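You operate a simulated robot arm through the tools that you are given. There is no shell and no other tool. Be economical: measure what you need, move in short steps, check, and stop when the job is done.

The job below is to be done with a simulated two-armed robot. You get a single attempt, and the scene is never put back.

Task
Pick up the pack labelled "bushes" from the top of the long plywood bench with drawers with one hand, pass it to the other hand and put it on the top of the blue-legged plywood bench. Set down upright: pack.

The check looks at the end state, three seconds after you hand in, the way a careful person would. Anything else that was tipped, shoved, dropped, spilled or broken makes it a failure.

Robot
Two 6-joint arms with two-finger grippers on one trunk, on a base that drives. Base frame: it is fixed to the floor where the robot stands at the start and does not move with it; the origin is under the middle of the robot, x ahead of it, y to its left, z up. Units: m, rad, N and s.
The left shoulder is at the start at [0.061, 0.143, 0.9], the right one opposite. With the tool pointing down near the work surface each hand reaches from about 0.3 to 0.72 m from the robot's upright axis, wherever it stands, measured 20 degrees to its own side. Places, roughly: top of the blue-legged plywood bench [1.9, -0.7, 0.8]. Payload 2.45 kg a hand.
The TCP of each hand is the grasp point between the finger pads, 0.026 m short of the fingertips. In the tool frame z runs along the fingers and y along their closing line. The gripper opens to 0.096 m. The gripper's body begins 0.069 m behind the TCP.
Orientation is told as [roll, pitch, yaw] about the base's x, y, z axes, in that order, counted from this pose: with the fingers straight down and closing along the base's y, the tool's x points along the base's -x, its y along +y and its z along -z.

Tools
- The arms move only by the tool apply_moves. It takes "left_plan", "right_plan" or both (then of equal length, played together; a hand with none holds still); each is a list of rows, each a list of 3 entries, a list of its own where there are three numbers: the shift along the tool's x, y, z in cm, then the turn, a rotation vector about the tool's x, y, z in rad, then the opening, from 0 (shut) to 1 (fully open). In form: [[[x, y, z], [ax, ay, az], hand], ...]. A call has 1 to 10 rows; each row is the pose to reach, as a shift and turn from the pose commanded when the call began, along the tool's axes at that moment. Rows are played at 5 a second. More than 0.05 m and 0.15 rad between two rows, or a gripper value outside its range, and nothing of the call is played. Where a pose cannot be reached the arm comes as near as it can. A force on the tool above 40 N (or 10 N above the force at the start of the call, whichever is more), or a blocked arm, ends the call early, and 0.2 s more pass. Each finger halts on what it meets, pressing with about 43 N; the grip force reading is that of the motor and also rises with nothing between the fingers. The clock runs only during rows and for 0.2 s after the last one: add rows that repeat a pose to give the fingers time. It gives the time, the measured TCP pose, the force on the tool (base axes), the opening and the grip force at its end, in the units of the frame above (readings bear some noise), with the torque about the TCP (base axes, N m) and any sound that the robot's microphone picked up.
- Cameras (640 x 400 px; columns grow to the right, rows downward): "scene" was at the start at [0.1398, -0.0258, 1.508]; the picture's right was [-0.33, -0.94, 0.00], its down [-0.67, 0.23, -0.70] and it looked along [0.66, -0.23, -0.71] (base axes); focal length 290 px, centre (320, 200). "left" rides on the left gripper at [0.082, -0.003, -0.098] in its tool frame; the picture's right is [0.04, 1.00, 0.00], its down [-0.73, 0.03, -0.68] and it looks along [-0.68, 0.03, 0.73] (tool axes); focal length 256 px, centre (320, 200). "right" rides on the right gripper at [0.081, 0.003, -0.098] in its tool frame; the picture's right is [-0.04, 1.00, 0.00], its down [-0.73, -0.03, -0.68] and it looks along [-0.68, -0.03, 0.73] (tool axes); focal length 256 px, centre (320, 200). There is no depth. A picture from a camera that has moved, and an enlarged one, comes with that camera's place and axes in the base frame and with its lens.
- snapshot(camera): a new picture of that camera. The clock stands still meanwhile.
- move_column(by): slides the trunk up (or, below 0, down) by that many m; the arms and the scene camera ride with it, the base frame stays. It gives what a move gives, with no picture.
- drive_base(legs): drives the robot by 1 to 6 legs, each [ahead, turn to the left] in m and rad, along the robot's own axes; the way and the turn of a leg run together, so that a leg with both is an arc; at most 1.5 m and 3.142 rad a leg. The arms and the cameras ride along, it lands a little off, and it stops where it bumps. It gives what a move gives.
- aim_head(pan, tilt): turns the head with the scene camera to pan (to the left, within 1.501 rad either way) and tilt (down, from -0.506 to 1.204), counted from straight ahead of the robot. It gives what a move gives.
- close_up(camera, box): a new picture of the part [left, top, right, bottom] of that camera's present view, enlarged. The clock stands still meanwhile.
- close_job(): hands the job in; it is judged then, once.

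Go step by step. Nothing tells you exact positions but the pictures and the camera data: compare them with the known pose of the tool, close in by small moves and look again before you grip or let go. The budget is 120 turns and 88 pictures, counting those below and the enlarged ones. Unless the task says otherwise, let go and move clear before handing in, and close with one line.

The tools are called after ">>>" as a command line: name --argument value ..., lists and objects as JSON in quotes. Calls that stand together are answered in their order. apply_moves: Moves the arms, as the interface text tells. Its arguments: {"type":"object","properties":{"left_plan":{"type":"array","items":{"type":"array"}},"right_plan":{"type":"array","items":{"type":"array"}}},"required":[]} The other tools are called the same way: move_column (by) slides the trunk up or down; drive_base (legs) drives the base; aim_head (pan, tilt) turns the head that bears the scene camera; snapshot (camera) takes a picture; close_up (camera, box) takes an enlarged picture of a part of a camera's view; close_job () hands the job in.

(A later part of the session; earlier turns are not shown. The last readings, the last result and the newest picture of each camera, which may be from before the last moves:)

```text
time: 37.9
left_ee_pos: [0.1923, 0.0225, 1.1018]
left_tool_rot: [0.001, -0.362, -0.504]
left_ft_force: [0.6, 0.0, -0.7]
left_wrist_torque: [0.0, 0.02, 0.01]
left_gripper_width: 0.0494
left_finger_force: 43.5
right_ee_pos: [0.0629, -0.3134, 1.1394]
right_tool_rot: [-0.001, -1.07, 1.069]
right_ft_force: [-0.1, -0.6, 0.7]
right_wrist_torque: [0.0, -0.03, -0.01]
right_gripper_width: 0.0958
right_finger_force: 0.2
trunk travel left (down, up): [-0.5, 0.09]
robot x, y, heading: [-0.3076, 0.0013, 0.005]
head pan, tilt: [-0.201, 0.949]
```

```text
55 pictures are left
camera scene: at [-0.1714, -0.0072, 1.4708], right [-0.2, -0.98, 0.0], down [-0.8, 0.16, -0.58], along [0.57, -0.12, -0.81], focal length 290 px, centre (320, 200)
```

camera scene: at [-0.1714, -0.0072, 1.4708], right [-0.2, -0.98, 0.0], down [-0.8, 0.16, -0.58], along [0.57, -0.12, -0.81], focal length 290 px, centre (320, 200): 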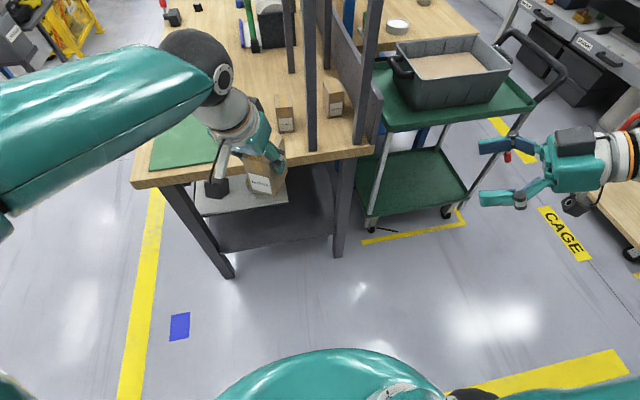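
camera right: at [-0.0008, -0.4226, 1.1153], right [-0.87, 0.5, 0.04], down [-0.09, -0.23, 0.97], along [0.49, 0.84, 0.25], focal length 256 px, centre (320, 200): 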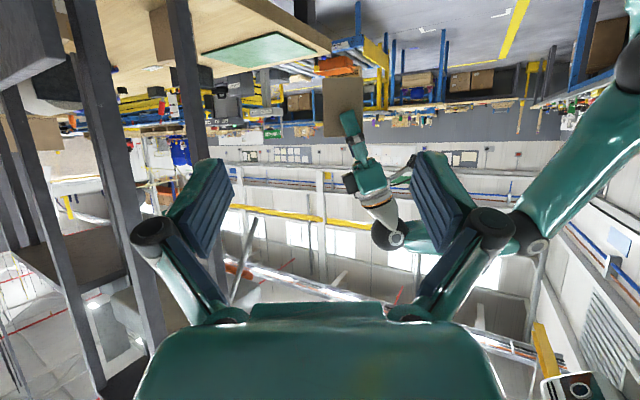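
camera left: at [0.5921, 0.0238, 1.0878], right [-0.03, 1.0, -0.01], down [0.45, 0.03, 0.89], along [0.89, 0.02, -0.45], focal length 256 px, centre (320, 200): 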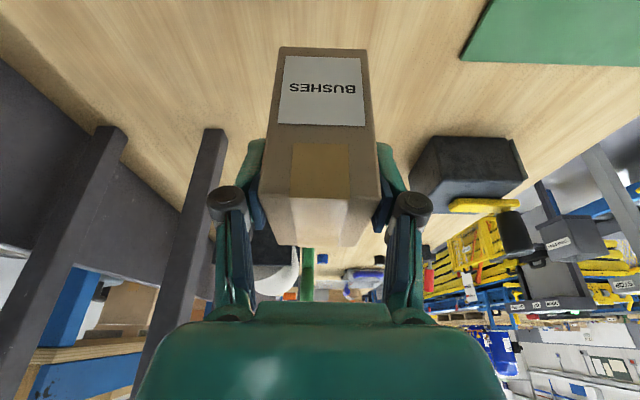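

The right hand now points inward and down toward the pack with its fingers open. I'll move it to the pre-grasp point 14 cm short.

>>> apply_moves --right_plan '[[[-1.7, 0.8, 3.1], [0, 0, 0], 1], [[-3.4, 1.5, 6.2], [0, 0, 0], 1], [[-5.1, 2.3, 9.3], [0, 0, 0], 1], [[-6.8, 3, 12.4], [0, 0, 0], 1], [[-8.5, 3.8, 15.5], [0, 0, 0], 1], [[-10.3, 4.5, 18.5], [0, 0, 0], 1], [[-10.3, 4.5, 18.5], [0, 0, 0], 1]]'

>>> snapshot --camera "right"

>>> snapshot --camera "scene"

```text
time: 39.5
left_ee_pos: [0.194, 0.0221, 1.1016]
left_tool_rot: [-0.001, -0.362, -0.503]
left_ft_force: [-0.4, -0.2, -2.0]
left_wrist_torque: [0.04, -0.02, -0.04]
left_gripper_width: 0.0494
left_finger_force: 42.8
right_ee_pos: [0.1268, -0.1052, 1.1433]
right_tool_rot: [0.001, -1.072, 1.067]
right_ft_force: [-0.7, 0.8, 0.0]
right_wrist_torque: [0.0, 0.0, -0.04]
right_gripper_width: 0.0959
right_finger_force: 0.0
trunk travel left (down, up): [-0.5, 0.09]
robot x, y, heading: [-0.3091, 0.0061, 0.004]
head pan, tilt: [-0.201, 0.949]
```

```text
54 pictures are left
camera right: at [0.0628, -0.2149, 1.1191], right [-0.87, 0.5, 0.04], down [-0.09, -0.23, 0.97], along [0.49, 0.84, 0.24], focal length 256 px, centre (320, 200)
```

right: 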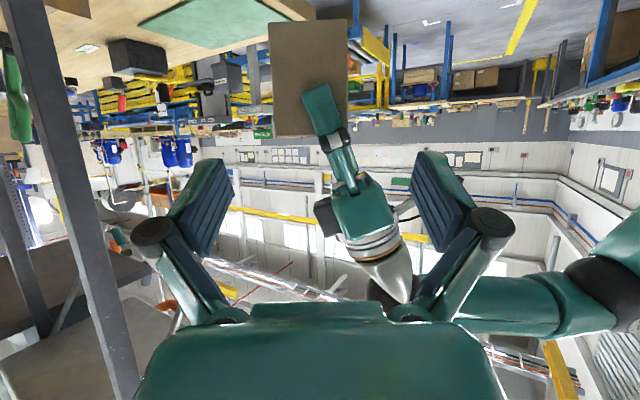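

```text
53 pictures are left
camera scene: at [-0.1718, -0.0076, 1.4708], right [-0.2, -0.98, 0.0], down [-0.8, 0.16, -0.58], along [0.57, -0.12, -0.81], focal length 290 px, centre (320, 200)
```

scene: 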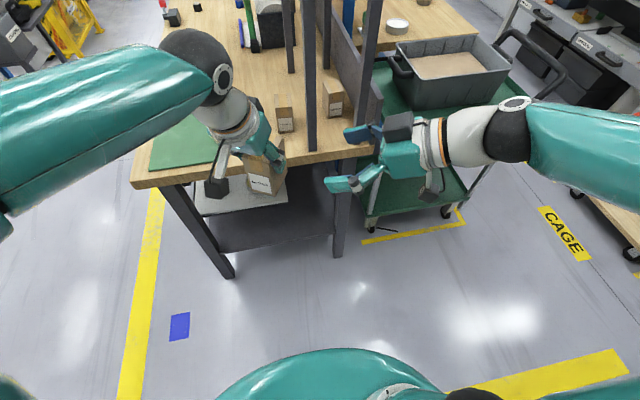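

The pack shows up nearly square-on to the right hand. I'll enlarge the view to check its offset before closing in.

>>> close_up --camera "right" --box '[220, 0, 420, 150]'

>>> close_up --camera "scene" --box '[180, 80, 380, 220]'

```text
2.67 times, centred on (320, 75) of right
camera zoom: at [0.0628, -0.2149, 1.1191], right [-0.87, 0.5, 0.04], down [-0.09, -0.23, 0.97], along [0.49, 0.84, 0.24], focal length 683 px, centre (320, 533)
```

zoom: 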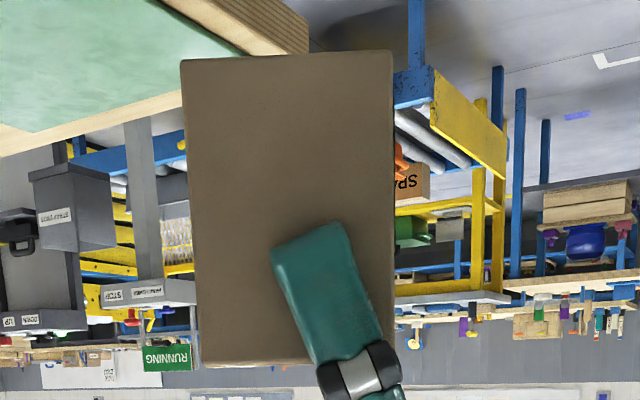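

```text
2.86 times, centred on (280, 150) of scene
camera zoom: at [-0.1718, -0.0076, 1.4708], right [-0.2, -0.98, 0.0], down [-0.8, 0.16, -0.58], along [0.57, -0.12, -0.81], focal length 829 px, centre (434, 343)
```

zoom: 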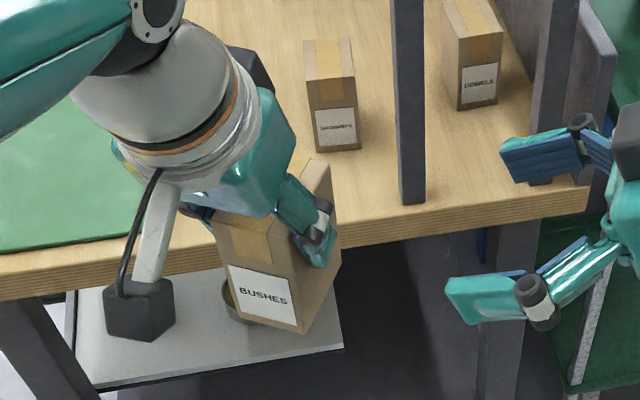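

The pack's bottom is at z≈1.024 and its centre sits about 1 cm beyond the left TCP. I'll correct sideways, advance 7 cm and look again.

>>> apply_moves --right_plan '[[[0.7, -0.4, 1.5], [0, 0, 0], 1], [[1.4, -0.9, 3.5], [0, 0, 0], 1], [[1.4, -0.9, 6], [0, 0, 0], 1], [[1.4, -0.9, 7], [0, 0, 0], 1], [[1.4, -0.9, 7], [0, 0, 0], 1]]'

>>> snapshot --camera "right"

>>> close_up --camera "scene" --box '[180, 80, 380, 220]'

```text
time: 40.7
left_ee_pos: [0.1926, 0.0222, 1.1014]
left_tool_rot: [0.0, -0.363, -0.503]
left_ft_force: [0.6, 1.5, -1.1]
left_wrist_torque: [0.0, 0.04, -0.01]
left_gripper_width: 0.0492
left_finger_force: 42.9
right_ee_pos: [0.1603, -0.063, 1.0972]
right_tool_rot: [0.003, -1.071, 1.067]
right_ft_force: [-0.2, 0.4, 1.1]
right_wrist_torque: [0.0, 0.01, 0.04]
right_gripper_width: 0.0959
right_finger_force: 0.0
trunk travel left (down, up): [-0.5, 0.09]
robot x, y, heading: [-0.3089, 0.0072, -0.001]
head pan, tilt: [-0.201, 0.949]
```

```text
50 pictures are left
camera right: at [0.0968, -0.1716, 1.0716], right [-0.87, 0.5, 0.04], down [-0.09, -0.23, 0.97], along [0.49, 0.84, 0.24], focal length 256 px, centre (320, 200)
```

right: 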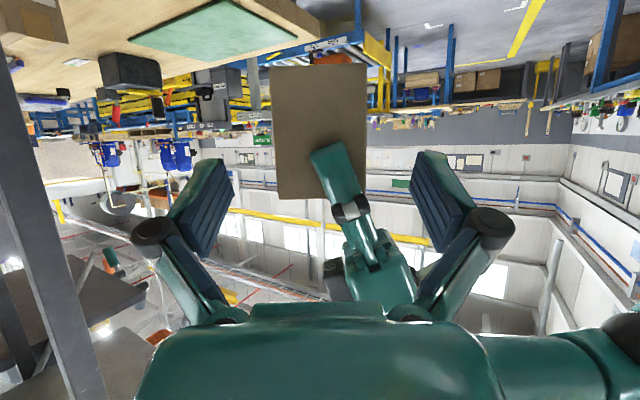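

```text
2.86 times, centred on (280, 150) of scene
camera zoom: at [-0.1713, -0.0073, 1.4708], right [-0.2, -0.98, 0.0], down [-0.8, 0.16, -0.58], along [0.57, -0.12, -0.81], focal length 829 px, centre (434, 343)
```

zoom: 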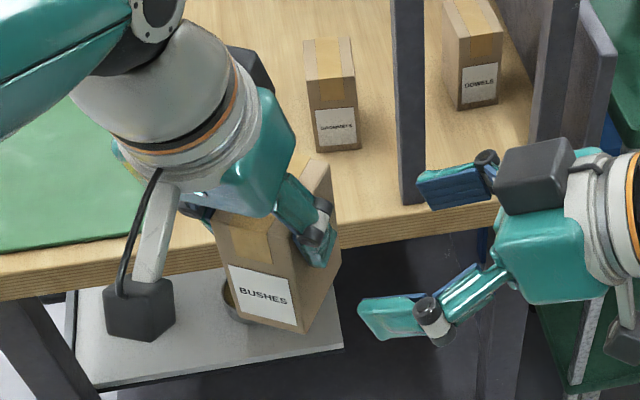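

The pack is centred between the right fingers. I'll advance the last 7.6 cm.

>>> apply_moves --right_plan '[[[0, 0, 2], [0, 0, 0], 1], [[0, 0, 4], [0, 0, 0], 1], [[0, 0, 6], [0, 0, 0], 1], [[0, 0, 7.6], [0, 0, 0], 1], [[0, 0, 7.6], [0, 0, 0], 1]]'

>>> snapshot --camera "right"

>>> close_up --camera "scene" --box '[180, 80, 380, 220]'

>>> snapshot --camera "left"

```text
time: 41.9
left_ee_pos: [0.1936, 0.0223, 1.1021]
left_tool_rot: [0.001, -0.361, -0.503]
left_ft_force: [0.3, 0.4, -1.2]
left_wrist_torque: [0.02, 0.05, -0.02]
left_gripper_width: 0.0491
left_finger_force: 43.2
right_ee_pos: [0.1908, -0.0045, 1.0594]
right_tool_rot: [0.001, -1.071, 1.069]
right_ft_force: [-0.5, -0.9, -0.1]
right_wrist_torque: [-0.01, 0.0, 0.03]
right_gripper_width: 0.0962
right_finger_force: 0.1
trunk travel left (down, up): [-0.5, 0.09]
robot x, y, heading: [-0.309, 0.0097, 0.003]
head pan, tilt: [-0.201, 0.949]
```

```text
48 pictures are left
camera right: at [0.1286, -0.1128, 1.0353], right [-0.87, 0.5, 0.04], down [-0.09, -0.23, 0.97], along [0.49, 0.84, 0.24], focal length 256 px, centre (320, 200)
```

right: 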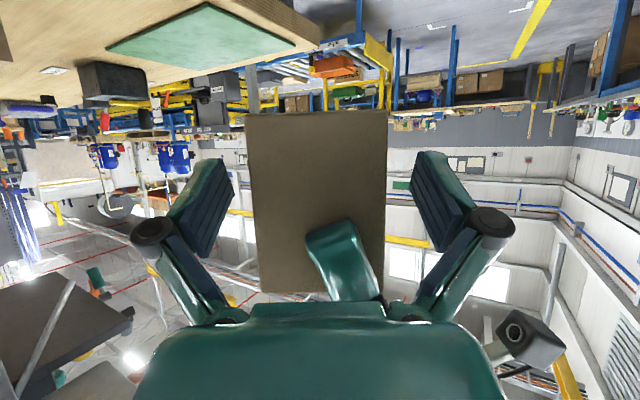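

```text
2.86 times, centred on (280, 150) of scene
camera zoom: at [-0.1714, -0.0074, 1.4708], right [-0.2, -0.98, 0.0], down [-0.8, 0.16, -0.58], along [0.57, -0.12, -0.81], focal length 829 px, centre (434, 343)
```

zoom: 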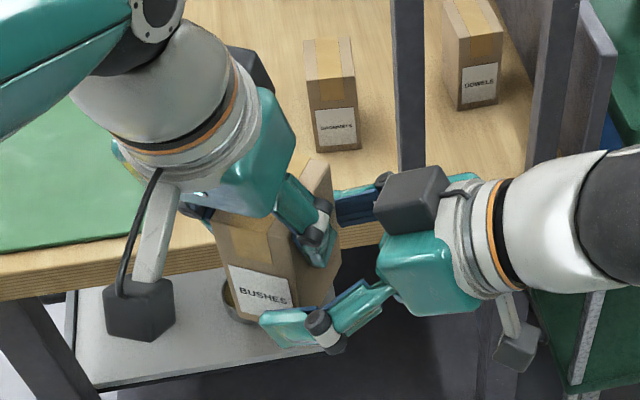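

```text
46 pictures are left
camera left: at [0.0936, 0.0728, 1.1648], right [0.45, 0.89, -0.01], down [0.41, -0.19, 0.89], along [0.8, -0.41, -0.45], focal length 256 px, centre (320, 200)
```

left: 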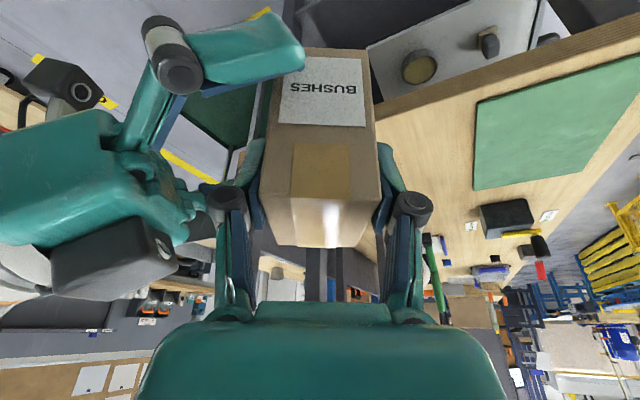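

Both hands straddle the pack cleanly. I'll close the right hand while the left keeps holding.

>>> apply_moves --right_plan '[[[0, 0, 0], [0, 0, 0], 0.75], [[0, 0, 0], [0, 0, 0], 0.6], [[0, 0, 0], [0, 0, 0], 0.4], [[0, 0, 0], [0, 0, 0], 0.4], [[0, 0, 0], [0, 0, 0], 0.4]]'

>>> snapshot --camera "right"

```text
time: 43.1
left_ee_pos: [0.1924, 0.0218, 1.1007]
left_tool_rot: [0.002, -0.36, -0.505]
left_ft_force: [-4.4, 6.1, -0.6]
left_wrist_torque: [0.24, 0.25, 0.01]
left_gripper_width: 0.0493
left_finger_force: 42.8
right_ee_pos: [0.1935, -0.0048, 1.0594]
right_tool_rot: [0.0, -1.069, 1.066]
right_ft_force: [5.0, -5.0, 0.4]
right_wrist_torque: [0.0, -0.02, -0.15]
right_gripper_width: 0.0674
right_finger_force: 43.5
trunk travel left (down, up): [-0.5, 0.09]
robot x, y, heading: [-0.3011, 0.0061, 0.002]
head pan, tilt: [-0.201, 0.949]
```

```text
45 pictures are left
camera right: at [0.1289, -0.1132, 1.0354], right [-0.87, 0.5, 0.04], down [-0.09, -0.23, 0.97], along [0.49, 0.84, 0.24], focal length 256 px, centre (320, 200)
```

right: 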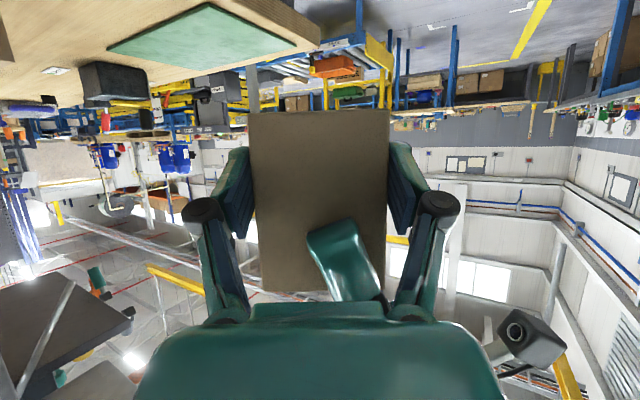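

The right hand holds at 67 mm with firm grip force. I'll open the left slightly and withdraw it along its own axis.

>>> apply_moves --left_plan '[[[0, 0, 0], [0, 0, 0], 0.6], [[0, 0, 0], [0, 0, 0], 0.67], [[0, 0, 0], [0, 0, 0], 0.67], [[0, 0, -1.5], [0, 0, 0], 0.67], [[0, 0, -3.5], [0, 0, 0], 0.67], [[0, 0, -6.5], [0, 0, 0], 0.67], [[0, 0, -10], [0, 0, 0], 0.67], [[0, 0, -10], [0, 0, 0], 0.67]]'

>>> snapshot --camera "right"

>>> snapshot --camera "scene"

```text
time: 44.9
left_ee_pos: [0.1634, 0.0391, 1.1949]
left_tool_rot: [0.0, -0.361, -0.503]
left_ft_force: [-1.1, 0.6, 0.2]
left_wrist_torque: [0.02, -0.01, 0.03]
left_gripper_width: 0.0644
left_finger_force: 0.1
right_ee_pos: [0.1941, -0.004, 1.0599]
right_tool_rot: [0.002, -1.07, 1.066]
right_ft_force: [-0.1, 0.6, 0.2]
right_wrist_torque: [-0.05, 0.01, -0.01]
right_gripper_width: 0.0675
right_finger_force: 43.2
trunk travel left (down, up): [-0.5, 0.09]
robot x, y, heading: [-0.3022, 0.0058, 0.002]
head pan, tilt: [-0.201, 0.949]
```

```text
44 pictures are left
camera right: at [0.1289, -0.1129, 1.0352], right [-0.87, 0.5, 0.04], down [-0.09, -0.23, 0.97], along [0.49, 0.84, 0.24], focal length 256 px, centre (320, 200)
```

right: 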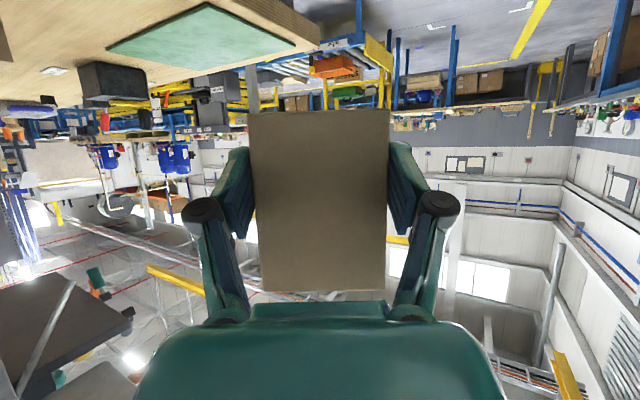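

```text
43 pictures are left
camera scene: at [-0.1709, -0.0073, 1.4707], right [-0.2, -0.98, 0.0], down [-0.8, 0.16, -0.58], along [0.57, -0.12, -0.81], focal length 290 px, centre (320, 200)
```

scene: 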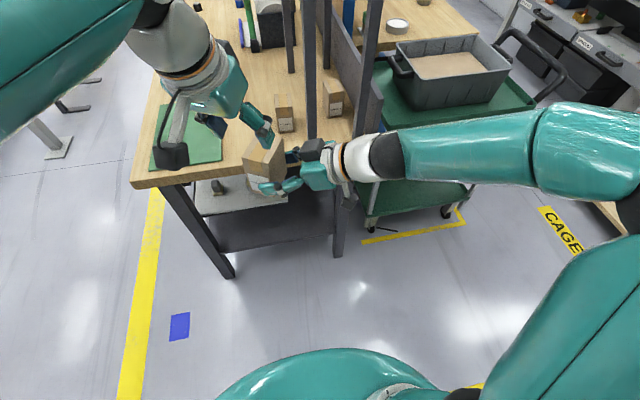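

The handover is done: the pack is in the right hand, upright. I'll tuck the left arm to its side and swing the right hand to point straight ahead, keeping the pack level.

>>> apply_moves --left_plan '[[[1.8, 1.8, -0.4], [0, 0, 0], 0.67], [[3.6, 3.6, -0.8], [0, 0, 0], 0.67], [[5.4, 5.4, -1.2], [0, 0, 0], 0.67], [[7.3, 7.3, -1.7], [0, 0, 0], 0.67], [[9.1, 9.1, -2.1], [0, 0, 0], 0.67], [[10.9, 10.9, -2.5], [0, 0, 0], 0.67], [[12.7, 12.7, -3], [0, 0, 0], 0.67], [[14.6, 14.6, -3.4], [0, 0, 0], 0.67], [[14.6, 14.6, -3.4], [0, 0, 0], 0.67]]' --right_plan '[[[1.2, -0.9, -3.3], [0.117, 0, 0.064], 0.4], [[2.4, -1.7, -6.6], [0.234, 0, 0.128], 0.4], [[3.7, -2.6, -9.9], [0.351, 0, 0.192], 0.4], [[4.9, -3.4, -13.2], [0.468, 0, 0.256], 0.4], [[6.1, -4.3, -16.4], [0.585, 0, 0.319], 0.4], [[7.3, -5.1, -19.7], [0.702, 0, 0.383], 0.4], [[8.6, -6, -23], [0.819, 0, 0.447], 0.4], [[9.8, -6.8, -26.3], [0.936, 0, 0.511], 0.4], [[9.8, -6.8, -26.3], [0.936, 0, 0.511], 0.4]]'

>>> aim_head --pan -0.75 --tilt 0.6

>>> snapshot --camera "scene"

```text
time: 46.9
left_ee_pos: [0.1013, 0.2382, 1.1741]
left_tool_rot: [0.0, -0.361, -0.504]
left_ft_force: [0.8, -1.0, -0.8]
left_wrist_torque: [-0.02, -0.01, -0.02]
left_gripper_width: 0.0645
left_finger_force: 0.0
right_ee_pos: [0.114, -0.2656, 1.0897]
right_tool_rot: [0.113, -1.016, -0.079]
right_ft_force: [0.2, 0.4, -0.3]
right_wrist_torque: [-0.11, 0.1, 0.06]
right_gripper_width: 0.0675
right_finger_force: 43.4
right hand out of reach, approached as far as the arm can: row 7, 8, 9
trunk travel left (down, up): [-0.5, 0.09]
robot x, y, heading: [-0.3063, 0.0042, 0.001]
head pan, tilt: [-0.201, 0.949]
```

```text
time: 47.8
left_ee_pos: [0.1023, 0.2382, 1.174]
left_tool_rot: [0.001, -0.361, -0.503]
left_ft_force: [0.3, 0.7, 0.1]
left_wrist_torque: [-0.02, 0.0, -0.02]
left_gripper_width: 0.0644
left_finger_force: 0.0
right_ee_pos: [0.1124, -0.265, 1.0913]
right_tool_rot: [0.112, -1.016, -0.079]
right_ft_force: [-0.1, 0.0, -1.5]
right_wrist_torque: [-0.02, 0.05, 0.02]
right_gripper_width: 0.0672
right_finger_force: 43.5
trunk travel left (down, up): [-0.5, 0.09]
robot x, y, heading: [-0.3054, 0.0035, -0.002]
head pan, tilt: [-0.75, 0.6]
```

```text
42 pictures are left
camera scene: at [-0.1782, -0.053, 1.4992], right [-0.68, -0.73, 0.0], down [-0.41, 0.38, -0.82], along [0.6, -0.56, -0.57], focal length 290 px, centre (320, 200)
```

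scene: 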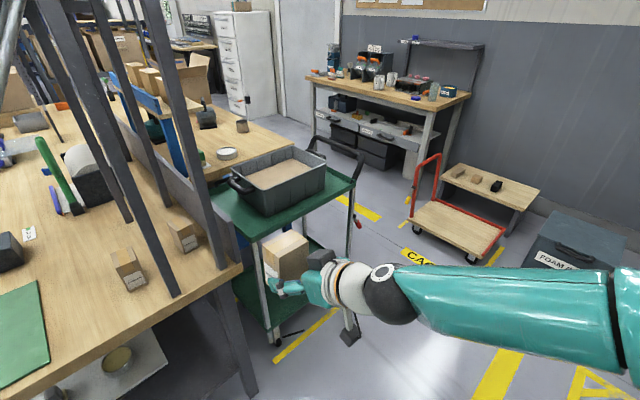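

The right hand reached its wrist limit and picked up a slight roll. I'll rotate back to a comfortable yaw (~0.4) with zero roll so the pack is level, then check the passage to the blue bench.

>>> apply_moves --right_plan '[[[0, 0.7, 0], [-0.075, -0.01, -0.061], 0.4], [[0, 1.5, 0], [-0.151, -0.02, -0.122], 0.4], [[0, 2.2, 0], [-0.226, -0.03, -0.183], 0.4], [[0, 3, 0], [-0.302, -0.04, -0.244], 0.4], [[0, 3, 0], [-0.302, -0.04, -0.244], 0.4]]'

>>> close_up --camera "scene" --box '[190, 90, 390, 350]'

>>> aim_head --pan -1.1 --tilt 0.55

>>> snapshot --camera "scene"

```text
time: 49.0
left_ee_pos: [0.1011, 0.2391, 1.1737]
left_tool_rot: [0.001, -0.362, -0.504]
left_ft_force: [0.3, 0.2, 0.4]
left_wrist_torque: [-0.05, -0.03, 0.02]
left_gripper_width: 0.0645
left_finger_force: 0.1
right_ee_pos: [0.1136, -0.234, 1.0939]
right_tool_rot: [-0.114, -1.056, 0.538]
right_ft_force: [-0.8, -0.3, -1.4]
right_wrist_torque: [0.0, 0.0, 0.02]
right_gripper_width: 0.0673
right_finger_force: 43.3
right hand out of reach, approached as far as the arm can: row 1, 2, 3
trunk travel left (down, up): [-0.5, 0.09]
robot x, y, heading: [-0.3059, 0.0059, 0.003]
head pan, tilt: [-0.75, 0.6]
```

```text
1.54 times, centred on (290, 220) of scene
camera zoom: at [-0.1787, -0.0532, 1.4993], right [-0.68, -0.73, 0.0], down [-0.41, 0.38, -0.83], along [0.6, -0.56, -0.56], focal length 447 px, centre (366, 169)
```

zoom: 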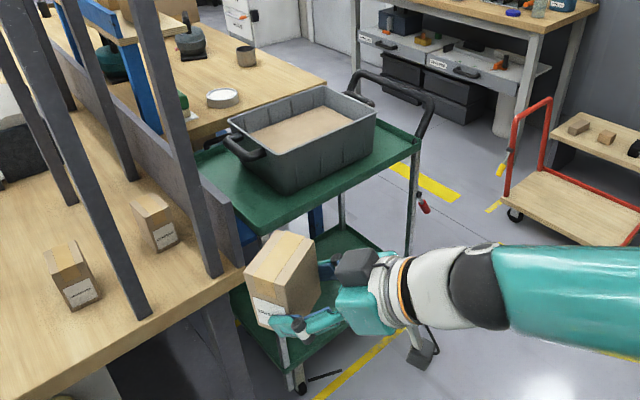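

```text
time: 49.9
left_ee_pos: [0.1009, 0.2389, 1.1732]
left_tool_rot: [0.0, -0.361, -0.503]
left_ft_force: [0.0, -0.1, 0.5]
left_wrist_torque: [-0.02, -0.03, 0.02]
left_gripper_width: 0.0642
left_finger_force: 0.0
right_ee_pos: [0.1138, -0.234, 1.0935]
right_tool_rot: [-0.114, -1.055, 0.536]
right_ft_force: [1.2, 0.3, -2.6]
right_wrist_torque: [-0.07, 0.07, -0.01]
right_gripper_width: 0.0677
right_finger_force: 43.4
trunk travel left (down, up): [-0.5, 0.09]
robot x, y, heading: [-0.3063, 0.0076, 0.005]
head pan, tilt: [-1.1, 0.55]
```

```text
40 pictures are left
camera scene: at [-0.2021, -0.0729, 1.5037], right [-0.89, -0.46, 0.0], down [-0.24, 0.47, -0.85], along [0.39, -0.76, -0.52], focal length 290 px, centre (320, 200)
```

scene: 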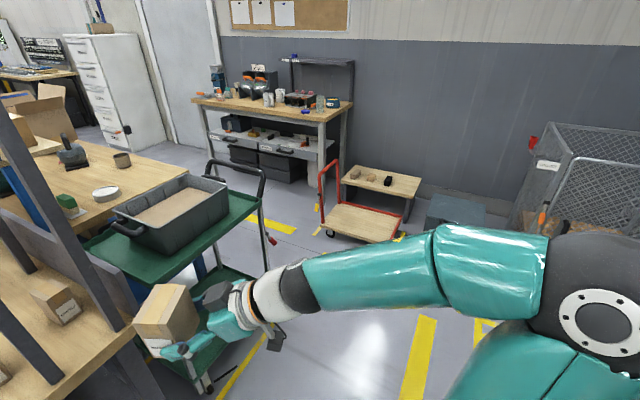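

The passage between trolley and dolly is roughly 0.7 m wide, and the blue bench's near right corner is free. I'll remove the residual roll, raise the trunk a little, then drive round to the right.

>>> apply_moves --right_plan '[[[0, 0, 0], [-0.057, -0.007, 0], 0.4], [[0, 0, 0], [-0.114, -0.015, 0], 0.4], [[0, 0, 0], [-0.114, -0.015, 0], 0.4]]'

>>> move_column --by 0.08

>>> drive_base --legs '[[0, -1.4], [1.25, 0]]'

>>> aim_head --pan 0.8 --tilt 0.5

>>> snapshot --camera "scene"

>>> aim_head --pan 0.1 --tilt 0.8

>>> snapshot --camera "scene"

```text
time: 50.7
left_ee_pos: [0.1024, 0.2388, 1.1747]
left_tool_rot: [0.0, -0.364, -0.504]
left_ft_force: [-0.3, 0.3, -0.1]
left_wrist_torque: [0.01, -0.01, -0.01]
left_gripper_width: 0.0643
left_finger_force: 0.1
right_ee_pos: [0.1139, -0.2343, 1.0925]
right_tool_rot: [-0.006, -1.069, 0.542]
right_ft_force: [0.3, 0.0, -1.6]
right_wrist_torque: [-0.04, 0.04, 0.03]
right_gripper_width: 0.0673
right_finger_force: 42.6
trunk travel left (down, up): [-0.5, 0.09]
robot x, y, heading: [-0.3104, 0.0055, -0.001]
head pan, tilt: [-1.1, 0.55]
```

```text
time: 51.8
left_ee_pos: [0.1015, 0.2395, 1.2529]
left_tool_rot: [0.0, -0.363, -0.503]
left_ft_force: [-0.3, -0.1, 0.8]
left_wrist_torque: [0.0, -0.02, 0.02]
left_gripper_width: 0.0642
left_finger_force: 0.1
right_ee_pos: [0.1141, -0.235, 1.1728]
right_tool_rot: [-0.006, -1.071, 0.543]
right_ft_force: [0.2, 0.3, -1.2]
right_wrist_torque: [-0.03, 0.05, -0.01]
right_gripper_width: 0.0675
right_finger_force: 43.0
trunk travel left (down, up): [-0.58, 0.01]
robot x, y, heading: [-0.3082, 0.0082, 0.004]
head pan, tilt: [-1.1, 0.55]
```

```text
time: 56.0
left_ee_pos: [-0.0033, -0.3566, 1.255]
left_tool_rot: [0.002, -0.359, -1.888]
left_ft_force: [-0.3, 0.3, 0.0]
left_wrist_torque: [0.04, -0.06, 0.02]
left_gripper_width: 0.0642
left_finger_force: 0.1
right_ee_pos: [-0.4664, -0.4554, 1.1728]
right_tool_rot: [0.0, -1.069, -0.848]
right_ft_force: [-0.5, -0.5, -2.6]
right_wrist_torque: [0.03, -0.03, 0.02]
right_gripper_width: 0.0674
right_finger_force: 43.3
trunk travel left (down, up): [-0.58, 0.01]
robot x, y, heading: [-0.2722, 0.0064, -1.381]
head pan, tilt: [-1.1, 0.55]
stopped in leg 1: the robot was blocked; the commanded pose is now the measured one
```

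```text
time: 57.9
left_ee_pos: [-0.0012, -0.3563, 1.2542]
left_tool_rot: [-0.001, -0.362, -1.889]
left_ft_force: [0.4, -0.8, 0.1]
left_wrist_torque: [-0.02, -0.01, 0.0]
left_gripper_width: 0.0642
left_finger_force: 0.2
right_ee_pos: [-0.4626, -0.4542, 1.1738]
right_tool_rot: [-0.004, -1.07, -0.845]
right_ft_force: [0.1, -1.2, -1.3]
right_wrist_torque: [0.01, 0.02, 0.01]
right_gripper_width: 0.0672
right_finger_force: 43.4
trunk travel left (down, up): [-0.58, 0.01]
robot x, y, heading: [-0.2734, 0.0099, -1.378]
head pan, tilt: [0.799, 0.499]
```

```text
39 pictures are left
camera scene: at [-0.1823, -0.1001, 1.5883], right [-0.55, -0.83, 0.0], down [-0.4, 0.26, -0.88], along [0.73, -0.48, -0.48], focal length 290 px, centre (320, 200)
```

scene: 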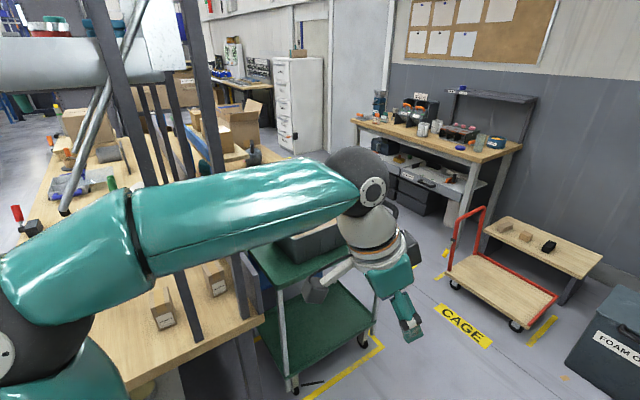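

```text
time: 58.9
left_ee_pos: [-0.0008, -0.3553, 1.2559]
left_tool_rot: [0.0, -0.361, -1.887]
left_ft_force: [0.1, -0.1, 0.6]
left_wrist_torque: [-0.02, 0.01, 0.01]
left_gripper_width: 0.0643
left_finger_force: 0.2
right_ee_pos: [-0.4645, -0.4545, 1.1733]
right_tool_rot: [-0.006, -1.072, -0.845]
right_ft_force: [-0.9, 0.2, -2.2]
right_wrist_torque: [0.02, -0.02, 0.01]
right_gripper_width: 0.0672
right_finger_force: 43.3
trunk travel left (down, up): [-0.58, 0.01]
robot x, y, heading: [-0.2719, 0.0107, -1.388]
head pan, tilt: [0.099, 0.799]
```

```text
38 pictures are left
camera scene: at [-0.2354, -0.1272, 1.5624], right [-0.96, -0.28, 0.0], down [-0.2, 0.69, -0.7], along [0.2, -0.67, -0.72], focal length 290 px, centre (320, 200)
```

scene: 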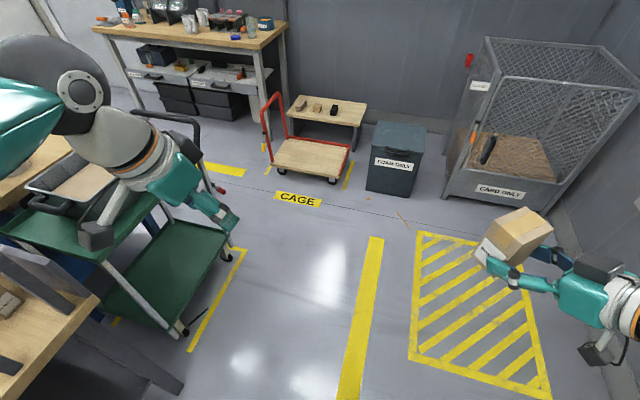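

The turn was blocked just at its end, so something near the right elbow or behind was touched. I'll look that way.

>>> aim_head --pan -1.2 --tilt 0.5

>>> snapshot --camera "scene"

```text
time: 60.4
left_ee_pos: [-0.0018, -0.3556, 1.2551]
left_tool_rot: [0.001, -0.361, -1.89]
left_ft_force: [0.8, -0.8, 0.1]
left_wrist_torque: [-0.01, -0.01, 0.02]
left_gripper_width: 0.0642
left_finger_force: 0.0
right_ee_pos: [-0.4641, -0.4549, 1.1733]
right_tool_rot: [-0.004, -1.07, -0.844]
right_ft_force: [-0.5, -0.1, -1.9]
right_wrist_torque: [0.04, 0.05, -0.03]
right_gripper_width: 0.0672
right_finger_force: 42.8
trunk travel left (down, up): [-0.58, 0.01]
robot x, y, heading: [-0.2736, 0.0095, -1.382]
head pan, tilt: [-1.201, 0.499]
```

```text
37 pictures are left
camera scene: at [-0.3354, -0.098, 1.5883], right [-0.53, 0.85, 0.0], down [0.41, 0.25, -0.88], along [-0.74, -0.46, -0.48], focal length 290 px, centre (320, 200)
```

scene: 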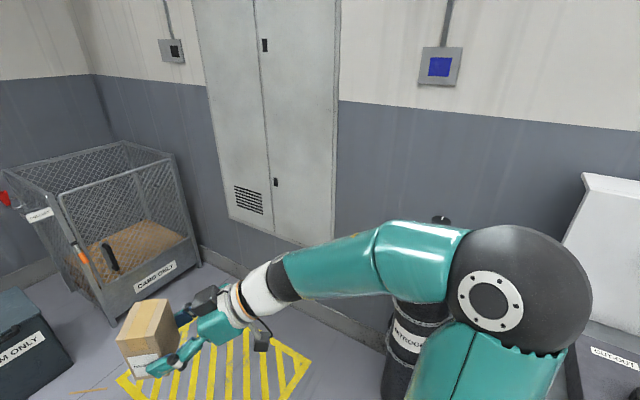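

A nitrogen cylinder stands near [-0.87, -0.16] and my right elbow met it; it still looks upright. I'll turn back left, away from it, and stretch both hands forward to draw the elbows in.

>>> drive_base --legs '[[0, 0.4]]'

>>> apply_moves --left_plan '[[[-4.1, 0.3, 1.5], [0, 0, 0], 0.67], [[-8.2, 0.5, 3.1], [0, 0, 0], 0.67], [[-12.3, 0.8, 4.6], [0, 0, 0], 0.67], [[-16.5, 1.1, 6.2], [0, 0, 0], 0.67], [[-16.5, 1.1, 6.2], [0, 0, 0], 0.67]]' --right_plan '[[[-1.9, -1.2, 3.4], [0, 0, 0], 0.4], [[-3.8, -2.4, 6.9], [0, 0, 0], 0.4], [[-5.7, -3.6, 10.3], [0, 0, 0], 0.4], [[-7.6, -4.8, 13.8], [0, 0, 0], 0.4], [[-7.6, -4.8, 13.8], [0, 0, 0], 0.4]]'

>>> aim_head --pan -1.4 --tilt 0.5

>>> snapshot --camera "scene"

```text
time: 62.1
left_ee_pos: [0.119, -0.2199, 1.2543]
left_tool_rot: [0.0, -0.361, -1.488]
left_ft_force: [-0.7, 0.9, 0.1]
left_wrist_torque: [0.0, 0.0, -0.01]
left_gripper_width: 0.0643
left_finger_force: 0.1
right_ee_pos: [-0.268, -0.4903, 1.1745]
right_tool_rot: [-0.004, -1.07, -0.442]
right_ft_force: [0.6, -0.1, -2.6]
right_wrist_torque: [0.02, 0.03, 0.0]
right_gripper_width: 0.0674
right_finger_force: 42.4
trunk travel left (down, up): [-0.58, 0.01]
robot x, y, heading: [-0.2787, 0.007, -0.984]
head pan, tilt: [-1.201, 0.499]
```

```text
time: 63.3
left_ee_pos: [0.1417, -0.3933, 1.2566]
left_tool_rot: [-0.001, -0.365, -1.487]
left_ft_force: [-0.2, 1.1, 0.6]
left_wrist_torque: [-0.03, 0.01, 0.02]
left_gripper_width: 0.0644
left_finger_force: 0.0
right_ee_pos: [-0.1479, -0.6022, 1.1747]
right_tool_rot: [-0.011, -1.071, -0.441]
right_ft_force: [0.5, 0.4, -1.0]
right_wrist_torque: [0.01, 0.04, -0.03]
right_gripper_width: 0.0671
right_finger_force: 43.2
trunk travel left (down, up): [-0.58, 0.01]
robot x, y, heading: [-0.281, 0.0054, -0.985]
head pan, tilt: [-1.201, 0.499]
```

```text
time: 64.1
left_ee_pos: [0.1447, -0.3972, 1.2553]
left_tool_rot: [0.0, -0.36, -1.488]
left_ft_force: [-0.6, 0.2, 1.1]
left_wrist_torque: [0.0, 0.01, -0.02]
left_gripper_width: 0.0643
left_finger_force: 0.1
right_ee_pos: [-0.1453, -0.6034, 1.1735]
right_tool_rot: [-0.004, -1.07, -0.444]
right_ft_force: [-0.7, 0.1, -1.2]
right_wrist_torque: [0.0, 0.07, 0.03]
right_gripper_width: 0.0673
right_finger_force: 43.0
trunk travel left (down, up): [-0.58, 0.01]
robot x, y, heading: [-0.282, 0.0025, -0.985]
head pan, tilt: [-1.4, 0.499]
```

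```text
36 pictures are left
camera scene: at [-0.3108, -0.1085, 1.5883], right [-0.69, 0.73, 0.0], down [0.35, 0.33, -0.88], along [-0.64, -0.6, -0.48], focal length 290 px, centre (320, 200)
```

scene: 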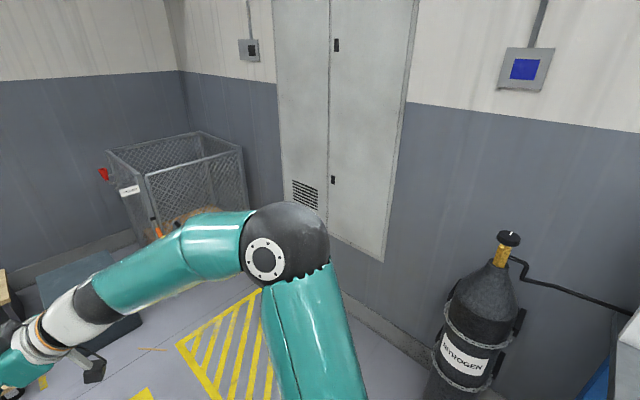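

The cylinder is upright and strapped, undisturbed, and the elbows are now tucked. I'll go diagonally a little, turn, and drive along -y.

>>> drive_base --legs '[[0.12, 0], [0, -0.5], [0.6, 0]]'

>>> aim_head --pan 0.7 --tilt 0.6

>>> snapshot --camera "scene"

```text
time: 69.9
left_ee_pos: [0.0249, -1.2547, 1.2555]
left_tool_rot: [0.001, -0.361, -1.981]
left_ft_force: [0.1, -0.4, 0.0]
left_wrist_torque: [0.02, -0.02, 0.04]
left_gripper_width: 0.0642
left_finger_force: 0.0
right_ee_pos: [-0.3275, -1.3011, 1.173]
right_tool_rot: [-0.007, -1.07, -0.939]
right_ft_force: [0.4, 0.0, -2.7]
right_wrist_torque: [0.0, 0.04, 0.02]
right_gripper_width: 0.0674
right_finger_force: 43.3
trunk travel left (down, up): [-0.58, 0.01]
robot x, y, heading: [-0.162, -0.7006, -1.48]
head pan, tilt: [-1.4, 0.499]
```

```text
time: 71.9
left_ee_pos: [0.0261, -1.2549, 1.2546]
left_tool_rot: [0.0, -0.36, -1.981]
left_ft_force: [-0.8, 1.4, -0.6]
left_wrist_torque: [0.03, 0.02, 0.0]
left_gripper_width: 0.0642
left_finger_force: 0.0
right_ee_pos: [-0.3289, -1.2996, 1.1734]
right_tool_rot: [-0.006, -1.069, -0.936]
right_ft_force: [0.2, -0.4, -2.1]
right_wrist_torque: [0.04, 0.08, 0.01]
right_gripper_width: 0.0674
right_finger_force: 43.4
trunk travel left (down, up): [-0.58, 0.01]
robot x, y, heading: [-0.1594, -0.7026, -1.478]
head pan, tilt: [0.7, 0.6]
```

```text
35 pictures are left
camera scene: at [-0.0895, -0.8236, 1.5792], right [-0.7, -0.71, 0.0], down [-0.4, 0.4, -0.82], along [0.59, -0.58, -0.57], focal length 290 px, centre (320, 200)
```

scene: 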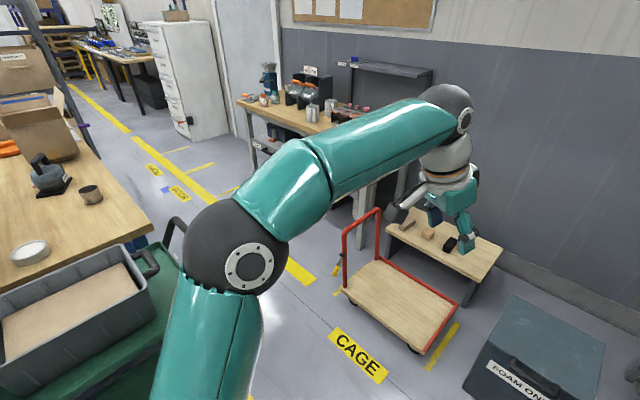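

The route is clear: the trolley end is at y≈-1.0, the dolly front at -1.73, the blue bench's right edge at about -1.0 and the wall bench at about -2.0. I'll drive to y≈-1.33, turn left and look along the aisle.

>>> drive_base --legs '[[0.63, 0], [0, 1.48], [0.35, 0]]'

>>> aim_head --pan 0.15 --tilt 0.6

>>> snapshot --camera "scene"

```text
time: 78.8
left_ee_pos: [0.49, -1.3085, 1.2553]
left_tool_rot: [-0.005, -0.36, -0.706]
left_ft_force: [1.0, 1.1, -1.0]
left_wrist_torque: [-0.11, 0.01, -0.04]
left_gripper_width: 0.0646
left_finger_force: 0.1
right_ee_pos: [0.4285, -1.6605, 1.1737]
right_tool_rot: [-0.004, -1.066, 0.334]
right_ft_force: [0.8, 0.4, -2.0]
right_wrist_torque: [-0.07, 0.07, -0.08]
right_gripper_width: 0.0673
right_finger_force: 43.1
trunk travel left (down, up): [-0.58, 0.01]
robot x, y, heading: [-0.1113, -1.3779, -0.168]
head pan, tilt: [0.7, 0.6]
stopped in leg 2: the robot was blocked; the commanded pose is now the measured one
```

```text
time: 79.7
left_ee_pos: [0.4879, -1.3118, 1.2549]
left_tool_rot: [-0.002, -0.361, -0.71]
left_ft_force: [0.2, -0.2, 0.3]
left_wrist_torque: [-0.01, 0.0, 0.02]
left_gripper_width: 0.0644
left_finger_force: 0.0
right_ee_pos: [0.4275, -1.6627, 1.174]
right_tool_rot: [0.0, -1.069, 0.33]
right_ft_force: [-0.3, 0.5, -2.6]
right_wrist_torque: [-0.03, 0.05, -0.04]
right_gripper_width: 0.0672
right_finger_force: 42.8
trunk travel left (down, up): [-0.58, 0.01]
robot x, y, heading: [-0.1094, -1.3791, -0.173]
head pan, tilt: [0.15, 0.6]
```

```text
34 pictures are left
camera scene: at [0.042, -1.3902, 1.5791], right [-0.02, -1.0, 0.0], down [-0.57, 0.01, -0.82], along [0.82, -0.02, -0.57], focal length 290 px, centre (320, 200)
```

scene: 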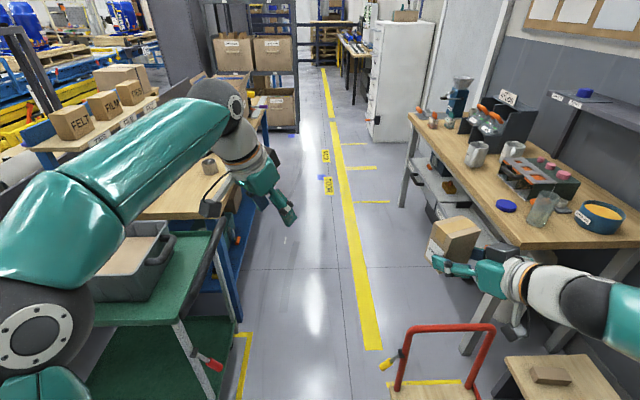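

The turn stalled at heading -0.17, so I'll check what is beside me on both sides before moving again.

>>> aim_head --pan -1.3 --tilt 0.9

>>> snapshot --camera "scene"

>>> aim_head --pan 1.1 --tilt 0.7

>>> snapshot --camera "scene"

```text
time: 81.3
left_ee_pos: [0.4887, -1.3107, 1.257]
left_tool_rot: [-0.003, -0.363, -0.709]
left_ft_force: [-0.4, 0.3, 0.8]
left_wrist_torque: [0.0, -0.01, 0.0]
left_gripper_width: 0.0645
left_finger_force: 0.1
right_ee_pos: [0.4289, -1.664, 1.1736]
right_tool_rot: [-0.001, -1.071, 0.33]
right_ft_force: [0.6, -0.9, -0.7]
right_wrist_torque: [-0.01, 0.03, 0.0]
right_gripper_width: 0.0671
right_finger_force: 43.2
trunk travel left (down, up): [-0.58, 0.01]
robot x, y, heading: [-0.1091, -1.3781, -0.171]
head pan, tilt: [-1.3, 0.901]
```

```text
33 pictures are left
camera scene: at [-0.0391, -1.4633, 1.5544], right [-1.0, -0.1, 0.0], down [-0.08, 0.78, -0.62], along [0.06, -0.62, -0.78], focal length 290 px, centre (320, 200)
```

scene: 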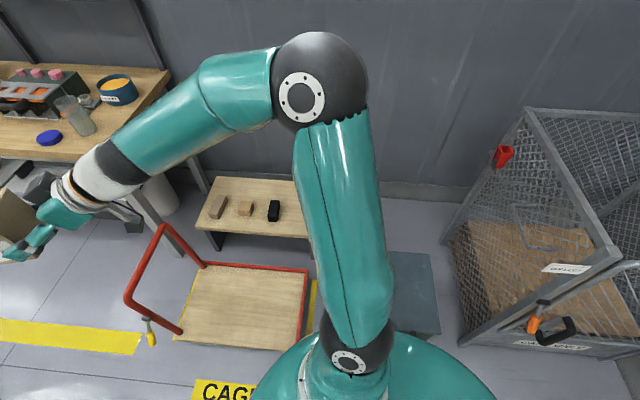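

```text
time: 83.5
left_ee_pos: [0.4883, -1.3125, 1.2566]
left_tool_rot: [-0.002, -0.36, -0.71]
left_ft_force: [0.0, -0.2, -0.7]
left_wrist_torque: [0.02, 0.0, -0.03]
left_gripper_width: 0.064
left_finger_force: 0.0
right_ee_pos: [0.4278, -1.6638, 1.1754]
right_tool_rot: [0.0, -1.07, 0.331]
right_ft_force: [-0.2, 0.2, -1.4]
right_wrist_torque: [0.01, 0.03, 0.01]
right_gripper_width: 0.0671
right_finger_force: 42.8
trunk travel left (down, up): [-0.58, 0.01]
robot x, y, heading: [-0.109, -1.3778, -0.174]
head pan, tilt: [1.1, 0.7]
```

```text
32 pictures are left
camera scene: at [0.0044, -1.3203, 1.5706], right [0.8, -0.6, 0.0], down [-0.39, -0.52, -0.76], along [0.46, 0.61, -0.64], focal length 290 px, centre (320, 200)
```

scene: 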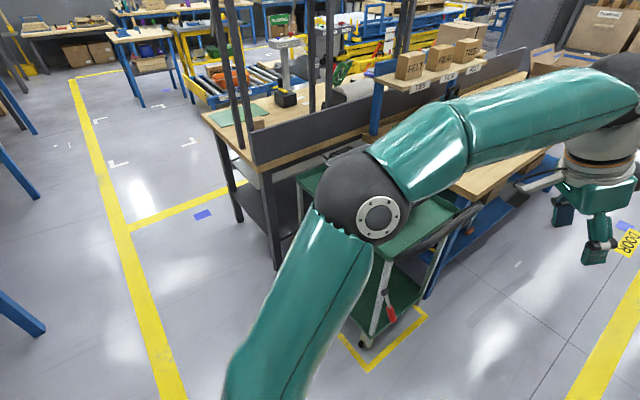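

The likely contact is the rear corner of my base against the "foam only" bin. I'll turn back a little, reverse to gain space from it, and then turn left again.

>>> drive_base --legs '[[0, -0.75], [-0.22, 0], [0, 0.95]]'

>>> aim_head --pan -1.4 --tilt 0.7

>>> snapshot --camera "scene"

```text
time: 90.1
left_ee_pos: [0.3312, -1.0253, 1.257]
left_tool_rot: [-0.002, -0.361, -0.514]
left_ft_force: [0.4, 0.1, 0.1]
left_wrist_torque: [0.0, 0.0, -0.01]
left_gripper_width: 0.0644
left_finger_force: 0.1
right_ee_pos: [0.3417, -1.3818, 1.1748]
right_tool_rot: [0.001, -1.07, 0.524]
right_ft_force: [0.3, 0.2, -2.6]
right_wrist_torque: [-0.02, 0.02, 0.02]
right_gripper_width: 0.0674
right_finger_force: 43.2
trunk travel left (down, up): [-0.58, 0.01]
robot x, y, heading: [-0.2403, -1.2268, 0.02]
head pan, tilt: [1.1, 0.7]
```

```text
time: 92.4
left_ee_pos: [0.3311, -1.0247, 1.256]
left_tool_rot: [-0.002, -0.361, -0.514]
left_ft_force: [0.5, -0.5, 0.2]
left_wrist_torque: [-0.01, 0.0, 0.02]
left_gripper_width: 0.0645
left_finger_force: 0.0
right_ee_pos: [0.3409, -1.3806, 1.1745]
right_tool_rot: [-0.002, -1.07, 0.525]
right_ft_force: [-0.1, 0.0, -1.7]
right_wrist_torque: [-0.01, 0.03, 0.02]
right_gripper_width: 0.0674
right_finger_force: 42.9
trunk travel left (down, up): [-0.58, 0.01]
robot x, y, heading: [-0.2406, -1.23, 0.022]
head pan, tilt: [-1.4, 0.7]
```

```text
31 pictures are left
camera scene: at [-0.1607, -1.3077, 1.5706], right [-0.98, -0.19, 0.0], down [-0.12, 0.63, -0.76], along [0.15, -0.75, -0.64], focal length 290 px, centre (320, 200)
```

scene: 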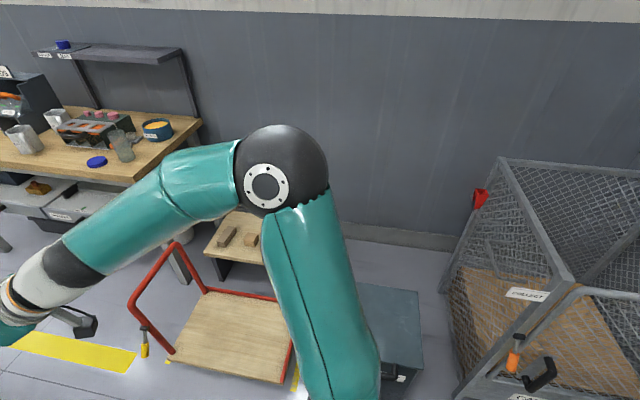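

The bin looks in place. I'll shift slightly toward mid-aisle (y≈-1.33) with a small dog-leg, then go straight.

>>> drive_base --legs '[[0, -0.5], [0.22, 0], [0, 0.48]]'

>>> aim_head --pan 0.7 --tilt 0.9

>>> snapshot --camera "scene"

```text
time: 97.2
left_ee_pos: [0.5295, -1.1351, 1.2565]
left_tool_rot: [-0.003, -0.362, -0.527]
left_ft_force: [0.1, -0.3, 0.4]
left_wrist_torque: [0.0, -0.01, 0.02]
left_gripper_width: 0.0642
left_finger_force: 0.0
right_ee_pos: [0.5334, -1.4914, 1.1753]
right_tool_rot: [-0.001, -1.069, 0.512]
right_ft_force: [0.3, 0.0, -3.4]
right_wrist_torque: [-0.03, 0.04, -0.03]
right_gripper_width: 0.0674
right_finger_force: 43.4
trunk travel left (down, up): [-0.58, 0.01]
robot x, y, heading: [-0.0451, -1.3387, 0.01]
head pan, tilt: [-1.4, 0.7]
```

```text
time: 99.2
left_ee_pos: [0.5287, -1.1348, 1.2567]
left_tool_rot: [-0.001, -0.364, -0.527]
left_ft_force: [0.0, 0.1, 0.7]
left_wrist_torque: [0.0, 0.0, 0.0]
left_gripper_width: 0.0645
left_finger_force: 0.0
right_ee_pos: [0.5334, -1.4922, 1.1743]
right_tool_rot: [-0.002, -1.072, 0.513]
right_ft_force: [0.4, -1.0, -1.8]
right_wrist_torque: [0.01, 0.01, 0.02]
right_gripper_width: 0.0671
right_finger_force: 42.8
trunk travel left (down, up): [-0.58, 0.01]
robot x, y, heading: [-0.0461, -1.3354, 0.007]
head pan, tilt: [0.7, 0.901]
```

```text
30 pictures are left
camera scene: at [0.0749, -1.2866, 1.5544], right [0.65, -0.76, 0.0], down [-0.6, -0.51, -0.62], along [0.47, 0.4, -0.78], focal length 290 px, centre (320, 200)
```

scene: 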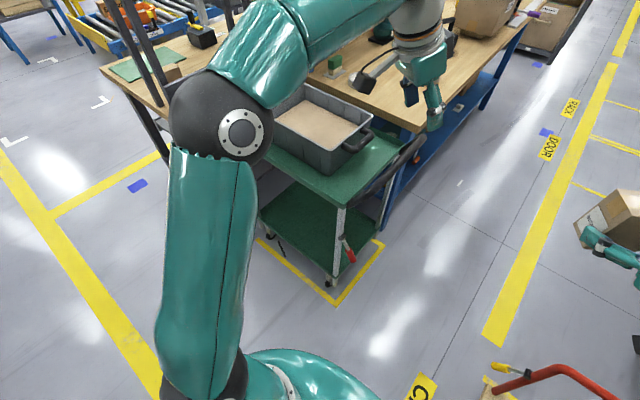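

The trolley corner is at about [0.52, -0.98] and the aisle is clear. I'll drive ahead 0.6 m.

>>> drive_base --legs '[[0.6, 0]]'

>>> aim_head --pan 0.5 --tilt 0.75

>>> snapshot --camera "scene"

```text
time: 102.7
left_ee_pos: [1.1292, -1.1114, 1.2583]
left_tool_rot: [-0.003, -0.361, -0.507]
left_ft_force: [0.1, 0.6, -0.2]
left_wrist_torque: [0.01, 0.0, -0.02]
left_gripper_width: 0.0644
left_finger_force: 0.1
right_ee_pos: [1.1422, -1.4677, 1.1745]
right_tool_rot: [-0.002, -1.07, 0.533]
right_ft_force: [0.7, 0.4, -1.9]
right_wrist_torque: [0.0, -0.01, -0.06]
right_gripper_width: 0.0673
right_finger_force: 43.0
trunk travel left (down, up): [-0.58, 0.01]
robot x, y, heading: [0.5594, -1.326, 0.024]
head pan, tilt: [0.7, 0.901]
```

```text
time: 103.4
left_ee_pos: [1.129, -1.1117, 1.2573]
left_tool_rot: [-0.002, -0.361, -0.508]
left_ft_force: [0.3, 0.7, 0.2]
left_wrist_torque: [0.02, 0.05, -0.03]
left_gripper_width: 0.0641
left_finger_force: 0.0
right_ee_pos: [1.141, -1.4676, 1.1757]
right_tool_rot: [-0.001, -1.068, 0.531]
right_ft_force: [0.8, 0.1, -0.6]
right_wrist_torque: [0.02, 0.07, 0.0]
right_gripper_width: 0.0675
right_finger_force: 43.2
trunk travel left (down, up): [-0.58, 0.01]
robot x, y, heading: [0.5591, -1.3298, 0.03]
head pan, tilt: [0.499, 0.75]
```

```text
29 pictures are left
camera scene: at [0.6938, -1.2819, 1.5663], right [0.5, -0.86, 0.0], down [-0.59, -0.34, -0.73], along [0.63, 0.37, -0.68], focal length 290 px, centre (320, 200)
```

scene: 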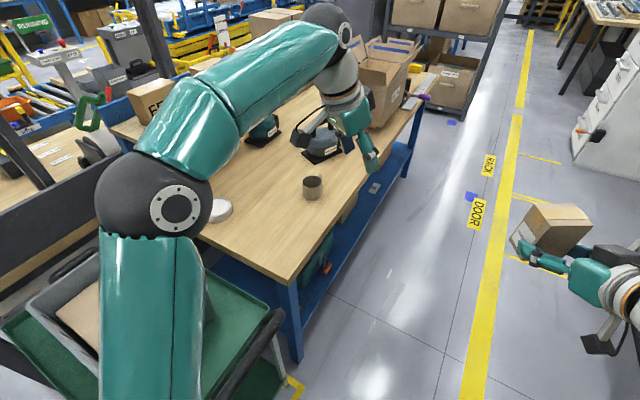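

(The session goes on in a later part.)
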